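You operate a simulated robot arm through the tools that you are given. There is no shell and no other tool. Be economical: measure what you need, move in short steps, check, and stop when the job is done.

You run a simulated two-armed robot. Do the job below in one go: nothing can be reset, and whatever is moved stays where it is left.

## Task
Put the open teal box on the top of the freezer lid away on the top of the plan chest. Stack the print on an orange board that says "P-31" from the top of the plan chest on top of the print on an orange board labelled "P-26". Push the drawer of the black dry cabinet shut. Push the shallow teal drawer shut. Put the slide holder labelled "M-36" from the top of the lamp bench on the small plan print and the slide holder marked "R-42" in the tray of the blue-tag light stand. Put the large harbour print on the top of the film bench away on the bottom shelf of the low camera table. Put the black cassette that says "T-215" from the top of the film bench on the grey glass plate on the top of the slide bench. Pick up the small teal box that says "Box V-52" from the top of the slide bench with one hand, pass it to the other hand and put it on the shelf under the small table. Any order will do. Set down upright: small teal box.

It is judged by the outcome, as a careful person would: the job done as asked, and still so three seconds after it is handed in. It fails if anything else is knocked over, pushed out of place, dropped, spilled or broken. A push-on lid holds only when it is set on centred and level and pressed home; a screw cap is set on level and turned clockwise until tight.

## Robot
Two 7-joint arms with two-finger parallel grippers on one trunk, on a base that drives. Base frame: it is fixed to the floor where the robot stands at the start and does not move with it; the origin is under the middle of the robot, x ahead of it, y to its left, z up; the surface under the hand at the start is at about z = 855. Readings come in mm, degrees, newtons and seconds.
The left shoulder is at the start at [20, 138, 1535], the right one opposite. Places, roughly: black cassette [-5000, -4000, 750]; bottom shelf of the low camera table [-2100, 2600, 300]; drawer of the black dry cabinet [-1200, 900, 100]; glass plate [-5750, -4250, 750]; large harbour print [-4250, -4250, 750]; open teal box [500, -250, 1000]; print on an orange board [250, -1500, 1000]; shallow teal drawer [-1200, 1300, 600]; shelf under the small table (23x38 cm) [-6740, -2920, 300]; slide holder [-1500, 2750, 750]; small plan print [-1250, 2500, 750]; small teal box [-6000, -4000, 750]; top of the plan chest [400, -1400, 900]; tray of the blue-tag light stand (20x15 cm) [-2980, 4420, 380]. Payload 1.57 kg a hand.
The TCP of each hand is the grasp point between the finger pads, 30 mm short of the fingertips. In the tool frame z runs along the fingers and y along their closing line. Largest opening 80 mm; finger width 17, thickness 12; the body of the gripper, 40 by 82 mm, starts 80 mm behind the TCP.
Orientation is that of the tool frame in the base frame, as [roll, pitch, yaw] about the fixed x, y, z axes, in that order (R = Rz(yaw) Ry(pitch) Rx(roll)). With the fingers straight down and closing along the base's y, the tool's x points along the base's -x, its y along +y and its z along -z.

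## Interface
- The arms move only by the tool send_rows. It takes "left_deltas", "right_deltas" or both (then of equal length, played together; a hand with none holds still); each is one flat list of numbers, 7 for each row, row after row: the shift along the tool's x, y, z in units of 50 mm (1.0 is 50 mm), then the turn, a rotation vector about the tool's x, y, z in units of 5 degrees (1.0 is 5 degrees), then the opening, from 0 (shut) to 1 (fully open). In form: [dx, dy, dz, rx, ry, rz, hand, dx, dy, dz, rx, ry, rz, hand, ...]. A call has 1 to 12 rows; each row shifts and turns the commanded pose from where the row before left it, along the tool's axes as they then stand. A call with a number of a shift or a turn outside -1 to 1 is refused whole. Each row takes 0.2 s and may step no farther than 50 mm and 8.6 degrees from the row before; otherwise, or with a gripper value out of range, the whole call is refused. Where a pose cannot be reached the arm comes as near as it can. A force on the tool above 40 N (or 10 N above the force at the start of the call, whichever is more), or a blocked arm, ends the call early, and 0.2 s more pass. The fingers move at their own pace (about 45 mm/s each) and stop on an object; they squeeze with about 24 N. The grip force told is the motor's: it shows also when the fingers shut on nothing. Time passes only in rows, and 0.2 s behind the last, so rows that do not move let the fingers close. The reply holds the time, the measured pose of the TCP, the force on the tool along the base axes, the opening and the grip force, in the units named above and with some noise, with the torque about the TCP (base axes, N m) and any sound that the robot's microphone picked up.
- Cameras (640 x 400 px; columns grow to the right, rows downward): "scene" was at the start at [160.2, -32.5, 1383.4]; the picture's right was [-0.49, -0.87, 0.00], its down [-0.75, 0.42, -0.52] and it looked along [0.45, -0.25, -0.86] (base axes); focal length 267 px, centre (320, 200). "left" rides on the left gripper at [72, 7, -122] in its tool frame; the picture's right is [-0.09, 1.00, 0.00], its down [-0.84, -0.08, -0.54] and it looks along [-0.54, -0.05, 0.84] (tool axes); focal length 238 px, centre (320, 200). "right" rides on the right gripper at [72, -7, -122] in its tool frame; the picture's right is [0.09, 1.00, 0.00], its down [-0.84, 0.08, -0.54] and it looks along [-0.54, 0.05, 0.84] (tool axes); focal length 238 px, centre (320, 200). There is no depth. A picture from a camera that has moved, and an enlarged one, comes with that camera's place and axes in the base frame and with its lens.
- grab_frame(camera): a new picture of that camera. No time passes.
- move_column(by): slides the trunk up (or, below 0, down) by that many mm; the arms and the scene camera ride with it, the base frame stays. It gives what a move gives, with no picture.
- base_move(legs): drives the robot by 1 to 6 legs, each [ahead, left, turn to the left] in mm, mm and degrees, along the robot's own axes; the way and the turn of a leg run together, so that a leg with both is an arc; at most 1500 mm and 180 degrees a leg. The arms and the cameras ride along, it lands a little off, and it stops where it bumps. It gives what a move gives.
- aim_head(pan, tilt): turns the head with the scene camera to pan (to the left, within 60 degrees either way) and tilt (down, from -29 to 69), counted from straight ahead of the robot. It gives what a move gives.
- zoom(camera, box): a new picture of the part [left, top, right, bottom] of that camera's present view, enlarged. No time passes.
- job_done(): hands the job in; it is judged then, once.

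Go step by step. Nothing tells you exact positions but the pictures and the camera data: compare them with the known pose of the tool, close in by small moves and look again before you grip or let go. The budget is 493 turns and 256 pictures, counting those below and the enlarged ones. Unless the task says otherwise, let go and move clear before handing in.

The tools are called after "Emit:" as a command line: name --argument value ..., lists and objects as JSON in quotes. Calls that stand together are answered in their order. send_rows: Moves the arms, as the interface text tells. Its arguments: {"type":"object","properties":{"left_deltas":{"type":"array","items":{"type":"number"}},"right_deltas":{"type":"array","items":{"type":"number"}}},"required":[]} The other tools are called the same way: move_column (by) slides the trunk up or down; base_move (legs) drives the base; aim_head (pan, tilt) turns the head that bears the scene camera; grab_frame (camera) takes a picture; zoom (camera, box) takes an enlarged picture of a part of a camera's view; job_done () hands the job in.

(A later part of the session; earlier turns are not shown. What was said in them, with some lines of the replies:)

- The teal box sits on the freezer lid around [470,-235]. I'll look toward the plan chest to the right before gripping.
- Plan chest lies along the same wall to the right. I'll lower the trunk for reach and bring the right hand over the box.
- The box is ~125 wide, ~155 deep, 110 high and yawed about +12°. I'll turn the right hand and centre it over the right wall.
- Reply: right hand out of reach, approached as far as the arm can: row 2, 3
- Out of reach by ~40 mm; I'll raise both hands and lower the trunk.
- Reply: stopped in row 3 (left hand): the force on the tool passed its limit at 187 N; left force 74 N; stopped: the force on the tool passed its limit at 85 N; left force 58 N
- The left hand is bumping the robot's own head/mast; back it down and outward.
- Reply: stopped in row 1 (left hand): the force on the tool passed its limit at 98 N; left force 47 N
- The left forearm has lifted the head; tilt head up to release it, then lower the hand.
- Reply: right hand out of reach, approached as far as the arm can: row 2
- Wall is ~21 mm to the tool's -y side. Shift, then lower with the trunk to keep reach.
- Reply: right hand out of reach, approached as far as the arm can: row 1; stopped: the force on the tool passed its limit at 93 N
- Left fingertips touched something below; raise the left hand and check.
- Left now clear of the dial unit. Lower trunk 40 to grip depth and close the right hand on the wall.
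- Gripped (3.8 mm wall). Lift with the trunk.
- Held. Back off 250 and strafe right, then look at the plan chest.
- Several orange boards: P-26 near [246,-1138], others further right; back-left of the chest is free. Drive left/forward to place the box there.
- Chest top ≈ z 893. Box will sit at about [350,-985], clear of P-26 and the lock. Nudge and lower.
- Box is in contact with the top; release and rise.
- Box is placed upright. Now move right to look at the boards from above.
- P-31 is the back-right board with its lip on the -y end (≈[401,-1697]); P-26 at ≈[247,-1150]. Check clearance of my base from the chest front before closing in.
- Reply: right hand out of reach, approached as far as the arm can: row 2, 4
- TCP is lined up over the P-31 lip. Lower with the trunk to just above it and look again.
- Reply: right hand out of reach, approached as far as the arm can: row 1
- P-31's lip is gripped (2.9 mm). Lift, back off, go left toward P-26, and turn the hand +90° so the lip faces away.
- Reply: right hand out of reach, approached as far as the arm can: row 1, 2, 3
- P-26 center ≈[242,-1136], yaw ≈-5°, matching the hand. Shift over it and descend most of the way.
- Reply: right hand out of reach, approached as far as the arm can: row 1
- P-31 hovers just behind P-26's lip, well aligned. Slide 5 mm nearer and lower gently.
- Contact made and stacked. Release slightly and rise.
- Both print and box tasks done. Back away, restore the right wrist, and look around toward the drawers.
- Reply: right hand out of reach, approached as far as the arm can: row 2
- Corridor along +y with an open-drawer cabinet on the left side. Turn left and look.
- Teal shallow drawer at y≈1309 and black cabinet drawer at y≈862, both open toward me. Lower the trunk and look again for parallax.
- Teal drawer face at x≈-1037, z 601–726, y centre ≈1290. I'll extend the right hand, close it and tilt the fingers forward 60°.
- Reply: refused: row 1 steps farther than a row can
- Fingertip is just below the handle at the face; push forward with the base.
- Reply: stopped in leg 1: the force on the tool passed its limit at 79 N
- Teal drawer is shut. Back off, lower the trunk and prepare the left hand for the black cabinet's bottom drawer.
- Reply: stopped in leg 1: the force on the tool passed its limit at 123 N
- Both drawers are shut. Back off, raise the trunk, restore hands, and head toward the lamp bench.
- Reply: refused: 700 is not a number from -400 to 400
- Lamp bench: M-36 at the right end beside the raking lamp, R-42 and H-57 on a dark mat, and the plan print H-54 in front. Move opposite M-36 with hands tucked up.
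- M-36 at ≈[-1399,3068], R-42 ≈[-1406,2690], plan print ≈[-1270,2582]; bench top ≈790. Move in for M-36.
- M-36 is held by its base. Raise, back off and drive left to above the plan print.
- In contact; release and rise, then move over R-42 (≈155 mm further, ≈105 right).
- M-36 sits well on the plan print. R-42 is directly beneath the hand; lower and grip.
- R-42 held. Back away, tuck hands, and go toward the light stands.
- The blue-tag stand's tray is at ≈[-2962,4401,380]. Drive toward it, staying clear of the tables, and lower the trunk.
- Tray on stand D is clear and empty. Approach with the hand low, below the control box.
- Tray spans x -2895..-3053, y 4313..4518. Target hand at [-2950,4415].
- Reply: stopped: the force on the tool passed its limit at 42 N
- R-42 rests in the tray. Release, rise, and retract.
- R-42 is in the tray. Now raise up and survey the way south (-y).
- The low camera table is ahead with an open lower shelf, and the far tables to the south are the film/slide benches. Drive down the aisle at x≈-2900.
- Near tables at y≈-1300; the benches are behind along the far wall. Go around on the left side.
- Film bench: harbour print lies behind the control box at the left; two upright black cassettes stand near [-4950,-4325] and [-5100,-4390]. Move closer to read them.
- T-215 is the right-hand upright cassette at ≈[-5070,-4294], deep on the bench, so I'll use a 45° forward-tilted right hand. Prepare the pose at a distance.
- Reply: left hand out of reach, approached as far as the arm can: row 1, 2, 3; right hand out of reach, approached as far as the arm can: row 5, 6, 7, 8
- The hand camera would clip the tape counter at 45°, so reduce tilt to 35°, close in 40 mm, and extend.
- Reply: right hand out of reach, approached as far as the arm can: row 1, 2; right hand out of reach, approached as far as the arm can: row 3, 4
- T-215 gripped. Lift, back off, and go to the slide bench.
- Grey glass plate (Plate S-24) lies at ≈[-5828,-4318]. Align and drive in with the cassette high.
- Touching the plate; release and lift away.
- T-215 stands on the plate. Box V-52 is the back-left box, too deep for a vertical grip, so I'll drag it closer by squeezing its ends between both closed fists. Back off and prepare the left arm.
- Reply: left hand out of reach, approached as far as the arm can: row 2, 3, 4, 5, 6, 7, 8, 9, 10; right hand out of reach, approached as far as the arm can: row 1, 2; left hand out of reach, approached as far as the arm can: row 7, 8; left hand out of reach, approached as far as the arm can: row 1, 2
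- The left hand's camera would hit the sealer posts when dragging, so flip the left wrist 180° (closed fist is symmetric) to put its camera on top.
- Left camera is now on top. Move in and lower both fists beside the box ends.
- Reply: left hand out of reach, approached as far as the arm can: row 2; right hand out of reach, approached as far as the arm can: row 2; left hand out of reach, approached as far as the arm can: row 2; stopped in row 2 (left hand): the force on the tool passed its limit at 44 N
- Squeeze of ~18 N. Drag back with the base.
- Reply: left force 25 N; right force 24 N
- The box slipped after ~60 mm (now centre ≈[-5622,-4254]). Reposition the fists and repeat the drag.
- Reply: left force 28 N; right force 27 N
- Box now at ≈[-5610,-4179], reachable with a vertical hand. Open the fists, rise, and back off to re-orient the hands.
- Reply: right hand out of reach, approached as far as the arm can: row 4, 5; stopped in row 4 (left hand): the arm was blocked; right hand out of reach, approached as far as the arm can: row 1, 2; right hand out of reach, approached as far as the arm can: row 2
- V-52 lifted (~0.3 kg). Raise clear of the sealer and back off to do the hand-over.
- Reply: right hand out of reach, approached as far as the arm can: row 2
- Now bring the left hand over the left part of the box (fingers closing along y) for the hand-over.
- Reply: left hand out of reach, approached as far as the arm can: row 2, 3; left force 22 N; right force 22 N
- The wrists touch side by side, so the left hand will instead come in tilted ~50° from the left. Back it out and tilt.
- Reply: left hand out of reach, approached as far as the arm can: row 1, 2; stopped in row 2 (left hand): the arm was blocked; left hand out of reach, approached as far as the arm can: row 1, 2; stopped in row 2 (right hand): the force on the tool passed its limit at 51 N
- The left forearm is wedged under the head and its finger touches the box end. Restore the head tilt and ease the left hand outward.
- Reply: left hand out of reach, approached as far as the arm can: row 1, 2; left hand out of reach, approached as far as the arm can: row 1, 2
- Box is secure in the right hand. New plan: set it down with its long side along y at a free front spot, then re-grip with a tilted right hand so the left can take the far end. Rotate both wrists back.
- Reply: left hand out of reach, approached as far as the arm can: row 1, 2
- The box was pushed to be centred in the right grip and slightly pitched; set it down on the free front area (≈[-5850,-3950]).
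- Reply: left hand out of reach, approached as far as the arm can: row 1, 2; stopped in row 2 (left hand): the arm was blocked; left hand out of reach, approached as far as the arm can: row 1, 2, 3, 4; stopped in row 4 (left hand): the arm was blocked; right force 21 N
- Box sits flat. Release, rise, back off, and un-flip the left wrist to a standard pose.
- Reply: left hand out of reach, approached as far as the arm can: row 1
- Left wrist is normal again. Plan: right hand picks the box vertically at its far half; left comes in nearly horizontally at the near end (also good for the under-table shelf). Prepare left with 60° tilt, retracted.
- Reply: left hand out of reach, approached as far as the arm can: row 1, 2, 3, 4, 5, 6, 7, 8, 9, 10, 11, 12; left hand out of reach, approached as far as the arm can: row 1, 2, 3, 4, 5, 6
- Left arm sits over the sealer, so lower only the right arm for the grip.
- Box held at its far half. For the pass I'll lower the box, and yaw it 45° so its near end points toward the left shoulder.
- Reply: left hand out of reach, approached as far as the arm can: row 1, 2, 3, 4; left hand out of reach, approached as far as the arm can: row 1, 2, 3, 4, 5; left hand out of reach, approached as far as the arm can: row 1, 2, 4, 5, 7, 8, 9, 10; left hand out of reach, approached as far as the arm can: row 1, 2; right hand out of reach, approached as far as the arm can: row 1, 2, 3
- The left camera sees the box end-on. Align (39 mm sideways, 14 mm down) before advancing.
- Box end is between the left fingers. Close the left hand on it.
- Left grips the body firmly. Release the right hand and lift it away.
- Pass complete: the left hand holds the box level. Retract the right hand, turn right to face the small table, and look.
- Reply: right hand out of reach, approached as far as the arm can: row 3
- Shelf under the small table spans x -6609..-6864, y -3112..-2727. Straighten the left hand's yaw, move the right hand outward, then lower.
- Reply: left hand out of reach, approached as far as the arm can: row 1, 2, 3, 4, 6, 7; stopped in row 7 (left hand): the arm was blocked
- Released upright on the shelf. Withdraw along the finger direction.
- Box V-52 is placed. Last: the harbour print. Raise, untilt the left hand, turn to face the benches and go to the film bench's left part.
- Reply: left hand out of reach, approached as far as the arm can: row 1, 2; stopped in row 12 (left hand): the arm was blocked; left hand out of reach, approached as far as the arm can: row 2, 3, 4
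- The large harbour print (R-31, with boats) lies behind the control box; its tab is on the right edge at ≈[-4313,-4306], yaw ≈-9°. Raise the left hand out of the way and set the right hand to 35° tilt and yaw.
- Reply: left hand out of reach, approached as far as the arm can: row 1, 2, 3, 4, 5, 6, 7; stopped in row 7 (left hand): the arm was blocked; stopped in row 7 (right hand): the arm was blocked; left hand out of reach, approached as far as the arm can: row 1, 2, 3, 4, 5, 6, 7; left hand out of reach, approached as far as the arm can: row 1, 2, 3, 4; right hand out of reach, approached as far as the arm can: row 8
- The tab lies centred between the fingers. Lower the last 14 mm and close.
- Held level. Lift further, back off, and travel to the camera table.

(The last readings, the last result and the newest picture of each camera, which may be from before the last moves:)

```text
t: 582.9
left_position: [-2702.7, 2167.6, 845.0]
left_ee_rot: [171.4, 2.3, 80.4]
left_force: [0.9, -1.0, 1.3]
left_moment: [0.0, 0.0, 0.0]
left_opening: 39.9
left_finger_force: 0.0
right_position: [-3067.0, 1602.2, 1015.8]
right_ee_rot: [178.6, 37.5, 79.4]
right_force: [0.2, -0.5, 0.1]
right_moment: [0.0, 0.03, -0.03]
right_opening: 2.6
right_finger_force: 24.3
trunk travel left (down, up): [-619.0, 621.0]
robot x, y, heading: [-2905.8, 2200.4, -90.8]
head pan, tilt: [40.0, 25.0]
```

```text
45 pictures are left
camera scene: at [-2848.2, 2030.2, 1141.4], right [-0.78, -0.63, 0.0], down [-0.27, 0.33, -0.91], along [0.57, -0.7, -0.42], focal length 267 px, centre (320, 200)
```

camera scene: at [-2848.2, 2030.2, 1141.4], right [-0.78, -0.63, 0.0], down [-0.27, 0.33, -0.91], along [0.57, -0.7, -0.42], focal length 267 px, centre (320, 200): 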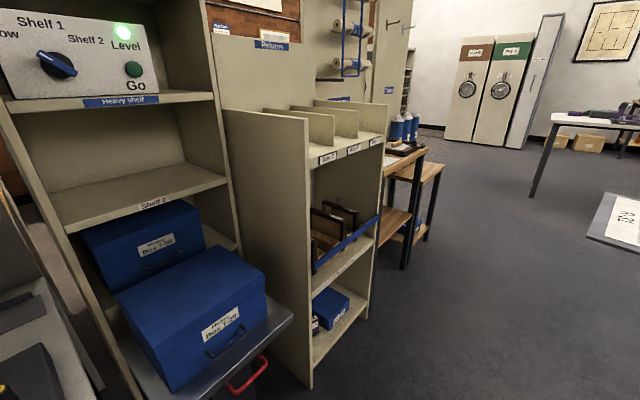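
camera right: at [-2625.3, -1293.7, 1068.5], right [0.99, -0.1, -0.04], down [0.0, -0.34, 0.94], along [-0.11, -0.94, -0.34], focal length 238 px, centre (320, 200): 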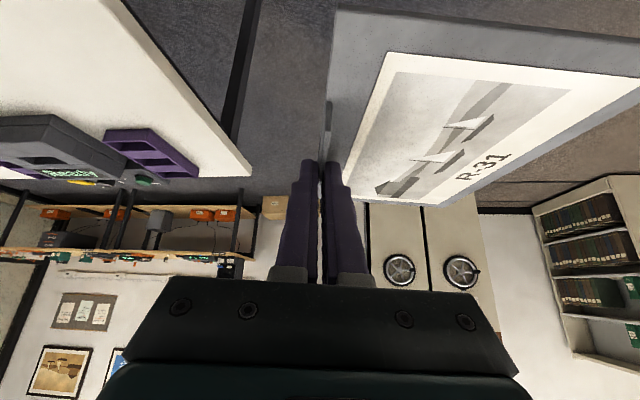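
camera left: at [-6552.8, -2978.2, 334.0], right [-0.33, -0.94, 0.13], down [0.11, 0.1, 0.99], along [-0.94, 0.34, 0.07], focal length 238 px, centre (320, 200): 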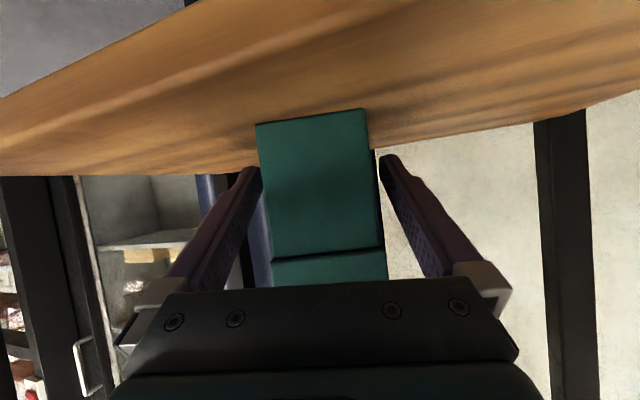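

Emit:
base_move --legs '[[-1450, 0, 0.9]]'

Emit:
aim_head --pan 45 --tilt 30

Emit:
grab_frame --camera "scene"

```text
t: 590.1
left_position: [-2681.9, 3618.7, 845.6]
left_ee_rot: [171.3, 2.2, 80.3]
left_force: [0.0, 0.0, 0.5]
left_moment: [0.03, 0.02, -0.03]
left_opening: 40.1
left_finger_force: 0.1
right_position: [-3045.9, 3055.9, 1014.1]
right_ee_rot: [178.7, 37.7, 79.4]
right_force: [-0.7, 0.0, 0.6]
right_moment: [0.02, 0.03, 0.0]
right_opening: 2.3
right_finger_force: 24.3
trunk travel left (down, up): [-619.0, 621.0]
robot x, y, heading: [-2881.1, 3655.1, -91.1]
head pan, tilt: [40.0, 25.0]
```

```text
t: 590.8
left_position: [-2681.5, 3619.3, 845.5]
left_ee_rot: [171.4, 2.3, 80.4]
left_force: [-0.3, -0.2, 0.1]
left_moment: [-0.01, 0.02, 0.02]
left_opening: 40.0
left_finger_force: 0.1
right_position: [-3046.0, 3055.8, 1015.2]
right_ee_rot: [178.5, 37.5, 79.3]
right_force: [-0.7, -0.3, -0.4]
right_moment: [0.03, 0.05, 0.0]
right_opening: 2.7
right_finger_force: 23.6
trunk travel left (down, up): [-619.0, 621.0]
robot x, y, heading: [-2882.5, 3653.0, -91.0]
head pan, tilt: [45.0, 30.0]
```

```text
44 pictures are left
camera scene: at [-2821.0, 3489.1, 1133.5], right [-0.72, -0.69, 0.0], down [-0.35, 0.36, -0.87], along [0.6, -0.62, -0.5], focal length 267 px, centre (320, 200)
```

scene: 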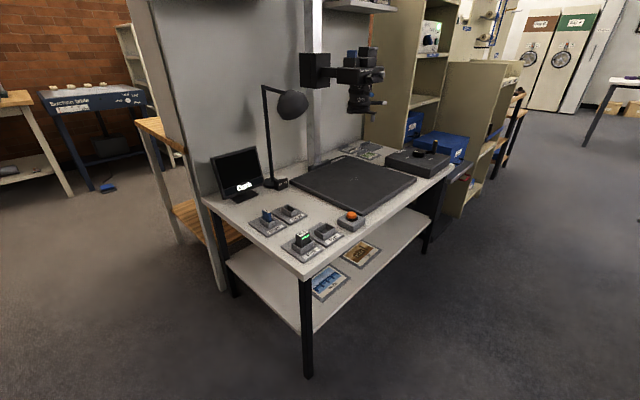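

The camera table's west side is open (x≈-2400, y 2117–3115); two prints occupy y≈2580–2970, so y≈2400 is free. Position west of it and turn to face it, with the board aligned.

Emit:
base_move --legs '[[900, -260, 0], [0, 0, 100.7]]'

Emit:
move_column --by -330

Emit:
aim_head --pan 0 --tilt 20

Emit:
grab_frame --camera "scene"

```text
t: 600.0
left_position: [-3167.4, 2953.3, 845.9]
left_ee_rot: [171.5, 2.3, -179.7]
left_force: [0.0, -1.3, 0.6]
left_moment: [-0.01, 0.0, 0.0]
left_opening: 40.1
left_finger_force: 0.1
right_position: [-2550.2, 2690.6, 1015.9]
right_ee_rot: [178.6, 37.5, 179.1]
right_force: [0.0, -1.0, -0.6]
right_moment: [-0.06, 0.0, -0.02]
right_opening: 2.7
right_finger_force: 23.7
trunk travel left (down, up): [-619.0, 621.0]
robot x, y, heading: [-3166.8, 2747.5, 8.7]
head pan, tilt: [45.0, 30.0]
```

```text
t: 603.2
left_position: [-3167.8, 2953.5, 514.9]
left_ee_rot: [171.5, 2.1, -179.7]
left_force: [-0.2, 0.6, -0.1]
left_moment: [-0.01, 0.03, 0.02]
left_opening: 39.8
left_finger_force: 0.0
right_position: [-2550.1, 2689.9, 685.8]
right_ee_rot: [178.5, 37.5, 179.0]
right_force: [-0.6, -0.9, -0.2]
right_moment: [-0.04, 0.03, 0.02]
right_opening: 2.5
right_finger_force: 23.3
trunk travel left (down, up): [-289.0, 951.0]
robot x, y, heading: [-3168.3, 2747.7, 8.9]
head pan, tilt: [45.0, 30.0]
```

```text
t: 604.4
left_position: [-3168.1, 2953.0, 515.2]
left_ee_rot: [171.4, 2.2, -179.7]
left_force: [-0.5, -0.3, 0.1]
left_moment: [-0.02, 0.0, 0.01]
left_opening: 39.9
left_finger_force: 0.1
right_position: [-2550.6, 2690.5, 684.3]
right_ee_rot: [178.5, 37.5, 179.0]
right_force: [-0.4, 0.8, -0.7]
right_moment: [-0.05, 0.0, 0.03]
right_opening: 2.5
right_finger_force: 23.9
trunk travel left (down, up): [-289.0, 951.0]
robot x, y, heading: [-3165.2, 2745.4, 9.0]
head pan, tilt: [0.0, 20.0]
```

```text
43 pictures are left
camera scene: at [-2975.4, 2779.0, 819.5], right [0.16, -0.99, 0.0], down [-0.34, -0.05, -0.94], along [0.93, 0.15, -0.34], focal length 267 px, centre (320, 200)
```

scene: 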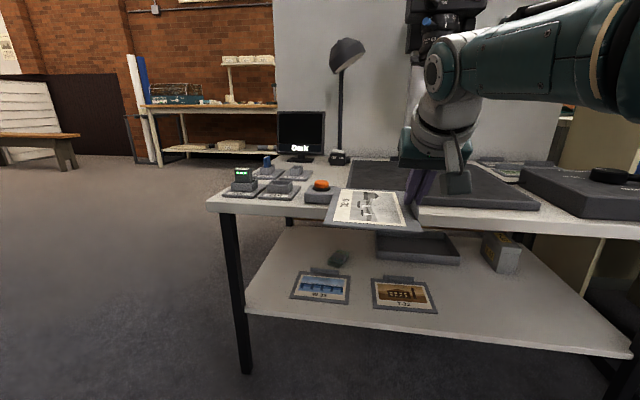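

Shelf top is at z≈262; the free strip is y<2530. Shift to y≈2340 and lower.

Emit:
base_move --legs '[[-55, -348, 1]]'

Emit:
move_column --by -265

Emit:
send_rows --right_deltas '[0.45, 0, 0.58, 0, 0, 0, 0, 0.45, 0, 0.58, 0, 0, 0, 0]'

Emit:
grab_frame --camera "scene"

Emit:
grab_frame --camera "right"

```text
t: 606.6
left_position: [-3170.3, 2610.6, 514.5]
left_ee_rot: [171.4, 2.2, -178.6]
left_force: [-0.3, 0.2, -0.5]
left_moment: [-0.02, -0.05, -0.03]
left_opening: 39.9
left_finger_force: 0.1
right_position: [-2547.8, 2358.4, 684.3]
right_ee_rot: [178.6, 37.5, -179.8]
right_force: [1.0, -0.1, -1.4]
right_moment: [-0.04, 0.03, 0.0]
right_opening: 2.4
right_finger_force: 23.6
trunk travel left (down, up): [-289.0, 951.0]
robot x, y, heading: [-3160.5, 2404.5, 10.0]
head pan, tilt: [0.0, 20.0]
```

```text
t: 609.3
left_position: [-3169.9, 2608.3, 249.7]
left_ee_rot: [171.5, 2.1, -178.6]
left_force: [0.1, 0.0, -0.1]
left_moment: [-0.02, 0.02, -0.02]
left_opening: 40.3
left_finger_force: 0.0
right_position: [-2547.5, 2357.9, 418.8]
right_ee_rot: [178.6, 37.5, -179.8]
right_force: [0.7, -0.4, 0.1]
right_moment: [-0.03, 0.0, -0.03]
right_opening: 2.8
right_finger_force: 23.9
trunk travel left (down, up): [-24.0, 1216.0]
robot x, y, heading: [-3164.2, 2408.3, 9.7]
head pan, tilt: [0.0, 20.0]
```

```text
t: 609.9
left_position: [-3170.7, 2608.2, 250.2]
left_ee_rot: [171.4, 2.1, -178.7]
left_force: [0.5, 0.6, -0.4]
left_moment: [0.0, -0.01, 0.01]
left_opening: 39.8
left_finger_force: 0.1
right_position: [-2562.5, 2353.7, 347.4]
right_ee_rot: [178.6, 37.5, -179.8]
right_force: [-0.1, 0.1, -0.5]
right_moment: [-0.02, -0.01, 0.01]
right_opening: 2.6
right_finger_force: 24.5
right hand out of reach, approached as far as the arm can: row 1, 2
trunk travel left (down, up): [-24.0, 1216.0]
robot x, y, heading: [-3164.4, 2409.4, 10.2]
head pan, tilt: [0.0, 20.0]
```

```text
42 pictures are left
camera scene: at [-2974.9, 2438.8, 554.4], right [0.17, -0.98, 0.0], down [-0.34, -0.06, -0.94], along [0.93, 0.16, -0.34], focal length 267 px, centre (320, 200)
```

scene: 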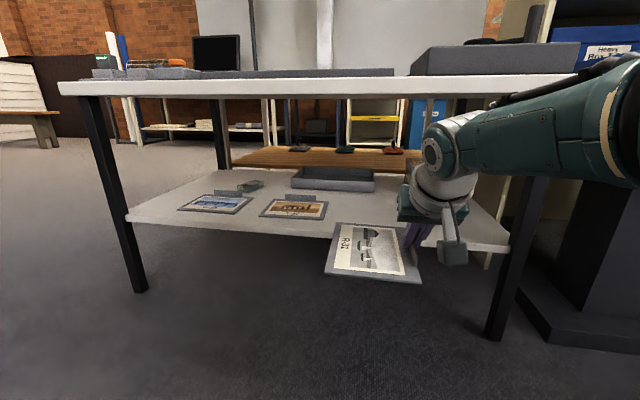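

```text
41 pictures are left
camera right: at [-2694.3, 2343.2, 401.6], right [-0.09, 1.0, -0.04], down [0.33, 0.07, 0.94], along [0.94, 0.07, -0.34], focal length 238 px, centre (320, 200)
```

right: 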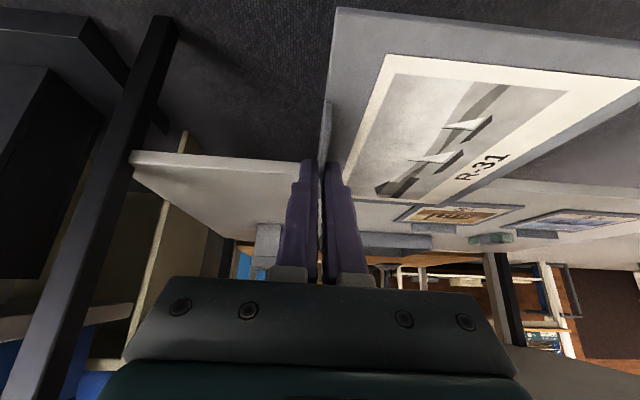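

Emit:
base_move --legs '[[197, -36, 0]]'

Emit:
grab_frame --camera "right"

Emit:
grab_frame --camera "scene"

```text
t: 611.5
left_position: [-2972.6, 2608.6, 250.1]
left_ee_rot: [171.4, 2.0, -178.7]
left_force: [0.5, -0.8, 0.4]
left_moment: [-0.01, -0.05, 0.0]
left_opening: 39.9
left_finger_force: 0.1
right_position: [-2364.9, 2353.9, 347.0]
right_ee_rot: [178.6, 37.3, -179.7]
right_force: [-0.2, -0.1, -0.5]
right_moment: [-0.03, -0.01, 0.0]
right_opening: 2.7
right_finger_force: 23.9
trunk travel left (down, up): [-24.0, 1216.0]
robot x, y, heading: [-2965.4, 2405.3, 10.0]
head pan, tilt: [0.0, 20.0]
```

```text
40 pictures are left
camera right: at [-2495.9, 2343.5, 401.2], right [-0.09, 0.99, -0.04], down [0.33, 0.07, 0.94], along [0.94, 0.08, -0.34], focal length 238 px, centre (320, 200)
```

right: 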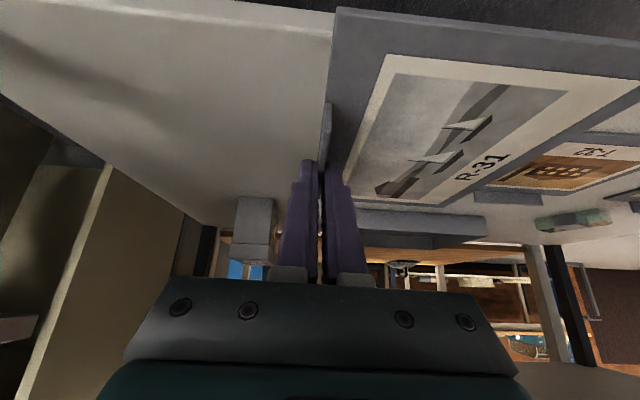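

```text
39 pictures are left
camera scene: at [-2776.3, 2438.5, 554.2], right [0.17, -0.98, 0.0], down [-0.34, -0.06, -0.94], along [0.92, 0.16, -0.34], focal length 267 px, centre (320, 200)
```

scene: 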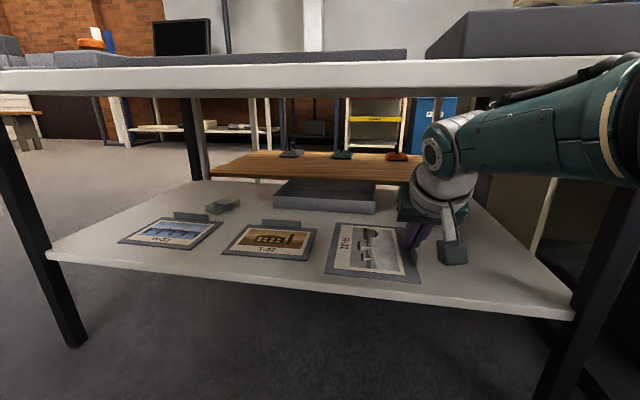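

Emit:
send_rows --right_deltas '[0.45, 0, 0.58, 0, 0, 0, 0]'

Emit:
grab_frame --camera "right"

Emit:
zoom --camera "scene" --box '[300, 150, 500, 320]'

```text
t: 611.9
left_position: [-2970.9, 2608.4, 250.2]
left_ee_rot: [171.4, 1.9, -178.5]
left_force: [-0.6, 0.5, 0.5]
left_moment: [0.0, -0.03, -0.03]
left_opening: 39.9
left_finger_force: 0.0
right_position: [-2370.3, 2350.9, 325.4]
right_ee_rot: [178.6, 37.4, -179.6]
right_force: [0.3, 0.5, -0.3]
right_moment: [-0.03, -0.05, -0.01]
right_opening: 2.4
right_finger_force: 24.5
right hand out of reach, approached as far as the arm can: row 1
trunk travel left (down, up): [-24.0, 1216.0]
robot x, y, heading: [-2964.5, 2403.0, 9.9]
head pan, tilt: [0.0, 20.0]
```

```text
38 pictures are left
camera right: at [-2501.2, 2339.7, 379.0], right [-0.09, 0.99, -0.04], down [0.33, 0.07, 0.94], along [0.94, 0.07, -0.34], focal length 238 px, centre (320, 200)
```

right: 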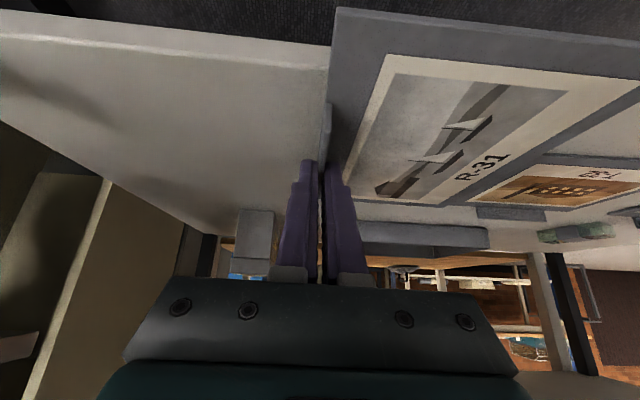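

```text
2.35 times, centred on (400, 235) of scene
camera zoom: at [-2775.3, 2438.3, 554.4], right [0.17, -0.98, 0.0], down [-0.34, -0.06, -0.94], along [0.92, 0.16, -0.34], focal length 628 px, centre (132, 118)
```

zoom: 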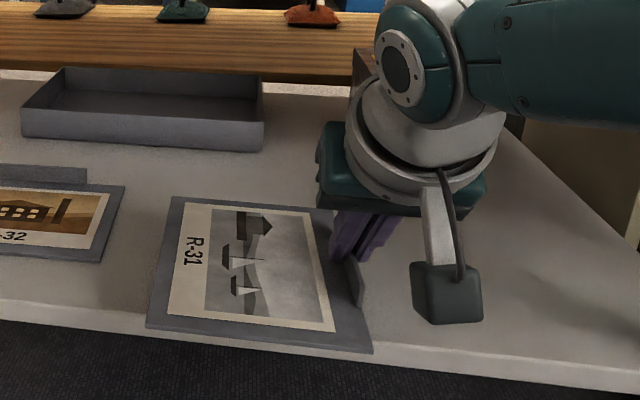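

Emit:
base_move --legs '[[52, -9, 0]]'

Emit:
move_column --by -18

Emit:
zoom --camera "scene" --box '[300, 150, 500, 320]'

```text
t: 612.9
left_position: [-2924.6, 2609.5, 250.2]
left_ee_rot: [171.4, 1.8, -178.5]
left_force: [-0.3, -0.3, 0.4]
left_moment: [0.04, -0.02, 0.0]
left_opening: 39.7
left_finger_force: 0.1
right_position: [-2321.5, 2351.9, 323.5]
right_ee_rot: [178.7, 37.2, -179.7]
right_force: [-0.3, 0.2, -0.9]
right_moment: [-0.05, -0.04, -0.01]
right_opening: 2.6
right_finger_force: 24.4
trunk travel left (down, up): [-24.0, 1216.0]
robot x, y, heading: [-2914.1, 2404.7, 10.3]
head pan, tilt: [0.0, 20.0]
```

```text
t: 613.5
left_position: [-2918.6, 2610.1, 231.3]
left_ee_rot: [171.4, 2.0, -178.5]
left_force: [-0.2, 0.8, 0.7]
left_moment: [-0.02, 0.0, 0.0]
left_opening: 39.7
left_finger_force: 0.1
right_position: [-2316.2, 2352.3, 307.1]
right_ee_rot: [178.6, 37.4, -179.7]
right_force: [-0.2, -0.2, -0.9]
right_moment: [-0.06, -0.02, 0.0]
right_opening: 2.6
right_finger_force: 24.0
trunk travel left (down, up): [-6.0, 1234.0]
robot x, y, heading: [-2912.4, 2401.6, 9.9]
head pan, tilt: [0.0, 20.0]
```

```text
2.35 times, centred on (400, 235) of scene
camera zoom: at [-2722.1, 2439.1, 536.4], right [0.17, -0.98, 0.0], down [-0.34, -0.06, -0.94], along [0.93, 0.16, -0.34], focal length 628 px, centre (132, 118)
```

zoom: 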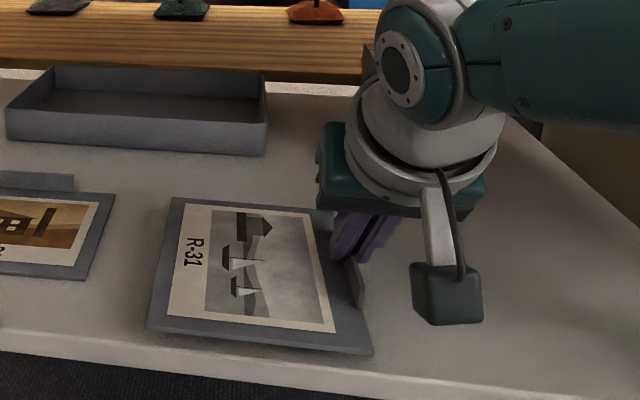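

Emit:
send_rows --right_deltas '[0.12, 0, 0.15, 0, 0, 0, 0]'

Emit:
move_column --by -5

Emit:
zoom --camera "scene" --box '[300, 150, 500, 320]'

```text
t: 613.9
left_position: [-2918.3, 2610.1, 230.8]
left_ee_rot: [171.3, 2.0, -178.6]
left_force: [0.3, 1.0, -0.4]
left_moment: [0.0, -0.04, -0.01]
left_opening: 39.9
left_finger_force: 0.0
right_position: [-2321.4, 2349.7, 299.5]
right_ee_rot: [178.7, 37.4, -179.7]
right_force: [0.0, 0.0, -1.2]
right_moment: [-0.03, -0.01, 0.0]
right_opening: 2.6
right_finger_force: 23.8
right hand out of reach, approached as far as the arm can: row 1
trunk travel left (down, up): [-6.0, 1234.0]
robot x, y, heading: [-2910.5, 2405.4, 10.0]
head pan, tilt: [0.0, 20.0]
```

```text
t: 614.5
left_position: [-2917.4, 2608.0, 226.8]
left_ee_rot: [171.4, 2.0, -178.5]
left_force: [-0.6, 0.0, -0.5]
left_moment: [0.04, 0.0, 0.04]
left_opening: 39.6
left_finger_force: 0.1
right_position: [-2318.4, 2349.3, 294.4]
right_ee_rot: [178.6, 37.5, -179.7]
right_force: [-0.7, 0.6, 4.1]
right_moment: [-0.07, 0.15, -0.03]
right_opening: 2.4
right_finger_force: 24.1
trunk travel left (down, up): [-1.0, 1239.0]
robot x, y, heading: [-2913.0, 2409.2, 10.2]
head pan, tilt: [0.0, 20.0]
```

```text
2.35 times, centred on (400, 235) of scene
camera zoom: at [-2720.7, 2439.0, 531.6], right [0.17, -0.98, 0.0], down [-0.34, -0.06, -0.94], along [0.93, 0.16, -0.34], focal length 628 px, centre (132, 118)
```

zoom: 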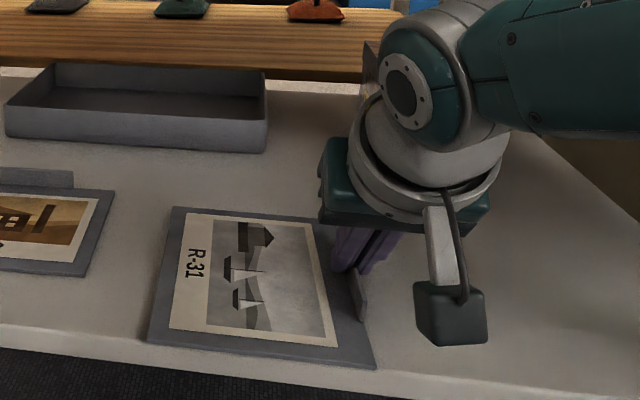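

Touching down; slide the board 22 mm further in before releasing.

Emit:
base_move --legs '[[22, -4, 0]]'

Emit:
send_rows --right_deltas '[0, 0, 0, 0, 0, 0, 0.1, 0, 0, 0, 0, 0, 0, 0.2, 0, 0, 0, 0, 0, 0, 0.25, 0, 0, 0, 0, 0, 0, 0.25]'

Emit:
grab_frame --camera "right"

```text
t: 615.2
left_position: [-2898.2, 2609.1, 226.4]
left_ee_rot: [171.4, 1.9, -178.5]
left_force: [0.3, 0.2, -0.5]
left_moment: [-0.01, 0.02, 0.0]
left_opening: 40.0
left_finger_force: 0.1
right_position: [-2300.5, 2348.5, 294.7]
right_ee_rot: [178.6, 37.6, -179.6]
right_force: [-4.1, -0.1, 10.8]
right_moment: [-0.03, -0.35, -0.06]
right_opening: 2.8
right_finger_force: 24.6
trunk travel left (down, up): [-1.0, 1239.0]
robot x, y, heading: [-2893.3, 2405.6, 10.2]
head pan, tilt: [0.0, 20.0]
```

```text
t: 616.2
left_position: [-2895.9, 2609.5, 226.7]
left_ee_rot: [171.4, 2.0, -178.5]
left_force: [0.2, 0.2, -0.7]
left_moment: [0.01, 0.01, 0.01]
left_opening: 40.2
left_finger_force: 0.1
right_position: [-2297.3, 2350.0, 294.8]
right_ee_rot: [178.7, 37.7, -179.7]
right_force: [-0.1, -0.1, 0.3]
right_moment: [0.0, 0.02, 0.04]
right_opening: 19.8
right_finger_force: 0.0
trunk travel left (down, up): [-1.0, 1239.0]
robot x, y, heading: [-2891.2, 2404.8, 10.3]
head pan, tilt: [0.0, 20.0]
```

```text
34 pictures are left
camera right: at [-2428.3, 2338.7, 349.2], right [-0.09, 0.99, -0.04], down [0.33, 0.07, 0.94], along [0.94, 0.08, -0.33], focal length 238 px, centre (320, 200)
```

right: 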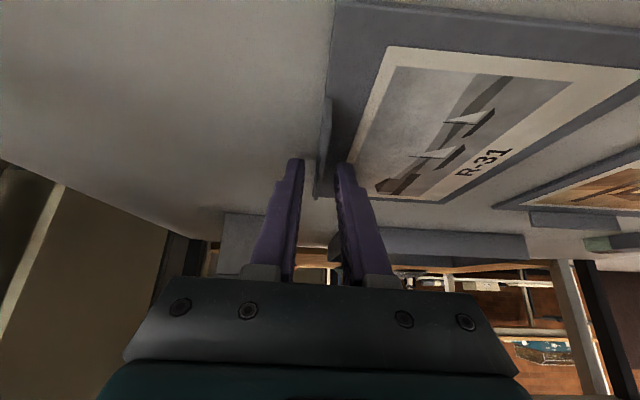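

Emit:
move_column --by 14

Emit:
base_move --legs '[[-197, 35, 0], [-250, 0, 0]]'

Emit:
grab_frame --camera "scene"

```text
t: 616.9
left_position: [-2895.8, 2608.8, 241.4]
left_ee_rot: [171.4, 1.9, -178.5]
left_force: [0.3, -0.2, 0.7]
left_moment: [-0.01, 0.0, -0.02]
left_opening: 39.9
left_finger_force: 0.0
right_position: [-2296.8, 2350.6, 310.1]
right_ee_rot: [178.7, 37.7, -179.7]
right_force: [0.8, 0.5, -0.4]
right_moment: [-0.01, -0.04, 0.03]
right_opening: 20.1
right_finger_force: 0.1
trunk travel left (down, up): [-15.0, 1225.0]
robot x, y, heading: [-2890.4, 2403.1, 9.9]
head pan, tilt: [0.0, 20.0]
```

```text
t: 619.9
left_position: [-3333.2, 2566.0, 239.6]
left_ee_rot: [171.5, 2.1, -178.4]
left_force: [0.6, -0.2, -0.1]
left_moment: [0.0, 0.03, -0.03]
left_opening: 40.0
left_finger_force: 0.0
right_position: [-2735.3, 2307.6, 311.2]
right_ee_rot: [178.4, 37.8, -179.6]
right_force: [0.5, -0.3, -0.6]
right_moment: [-0.02, 0.02, -0.02]
right_opening: 20.2
right_finger_force: 0.1
trunk travel left (down, up): [-15.0, 1225.0]
robot x, y, heading: [-3330.8, 2361.7, 10.5]
head pan, tilt: [0.0, 20.0]
```

```text
33 pictures are left
camera scene: at [-3137.4, 2396.2, 545.8], right [0.18, -0.98, 0.0], down [-0.34, -0.06, -0.94], along [0.93, 0.17, -0.34], focal length 267 px, centre (320, 200)
```

scene: 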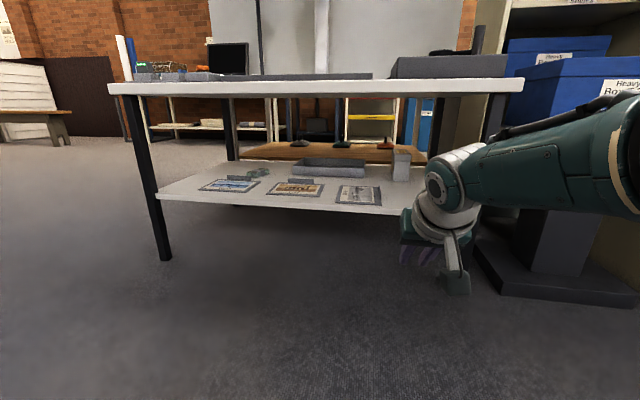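

The harbour print rests flat on the camera table's bottom shelf and both hands are clear. I took every other item to be in place from the picture made after it was set down, so I'm handing in.

Emit:
job_done

```text
The job is handed in.
```

I finished all eight jobs and handed in with both hands empty and clear. Each result was checked in a picture when it was set down, but not looked at again before hand-in.

- **Open teal box:** it stands on the back left of the plan chest.
- **P-31:** it is stacked on P-26, seated behind P-26's lip.
- **Drawers:** the black dry cabinet drawer and the shallow teal drawer were both pushed until they stopped, and looked flush.
- **M-36:** it is on the small plan print. I took this to be the print marked H-54, the only plan drawing on the lamp bench.
- **R-42:** it is in the tray of the blue-tag light stand.
- **T-215:** it stands upright on the grey glass plate, labelled G-24.
- **Box V-52:** it went from the right hand to the left and is upright on the shelf under the small table. It was too far back to grip, so I dragged it forward first. The first try at passing it failed, so I set it down on the slide bench and picked it up again.
- **Large harbour print:** this was the one marked R-31; it is on the bottom shelf of the low camera table, beside the two prints already there.

Early on, the left fingers pressed down on the humidity unit beside the freezer with a peak of about 93 N. Its dial looked unchanged in the next picture.
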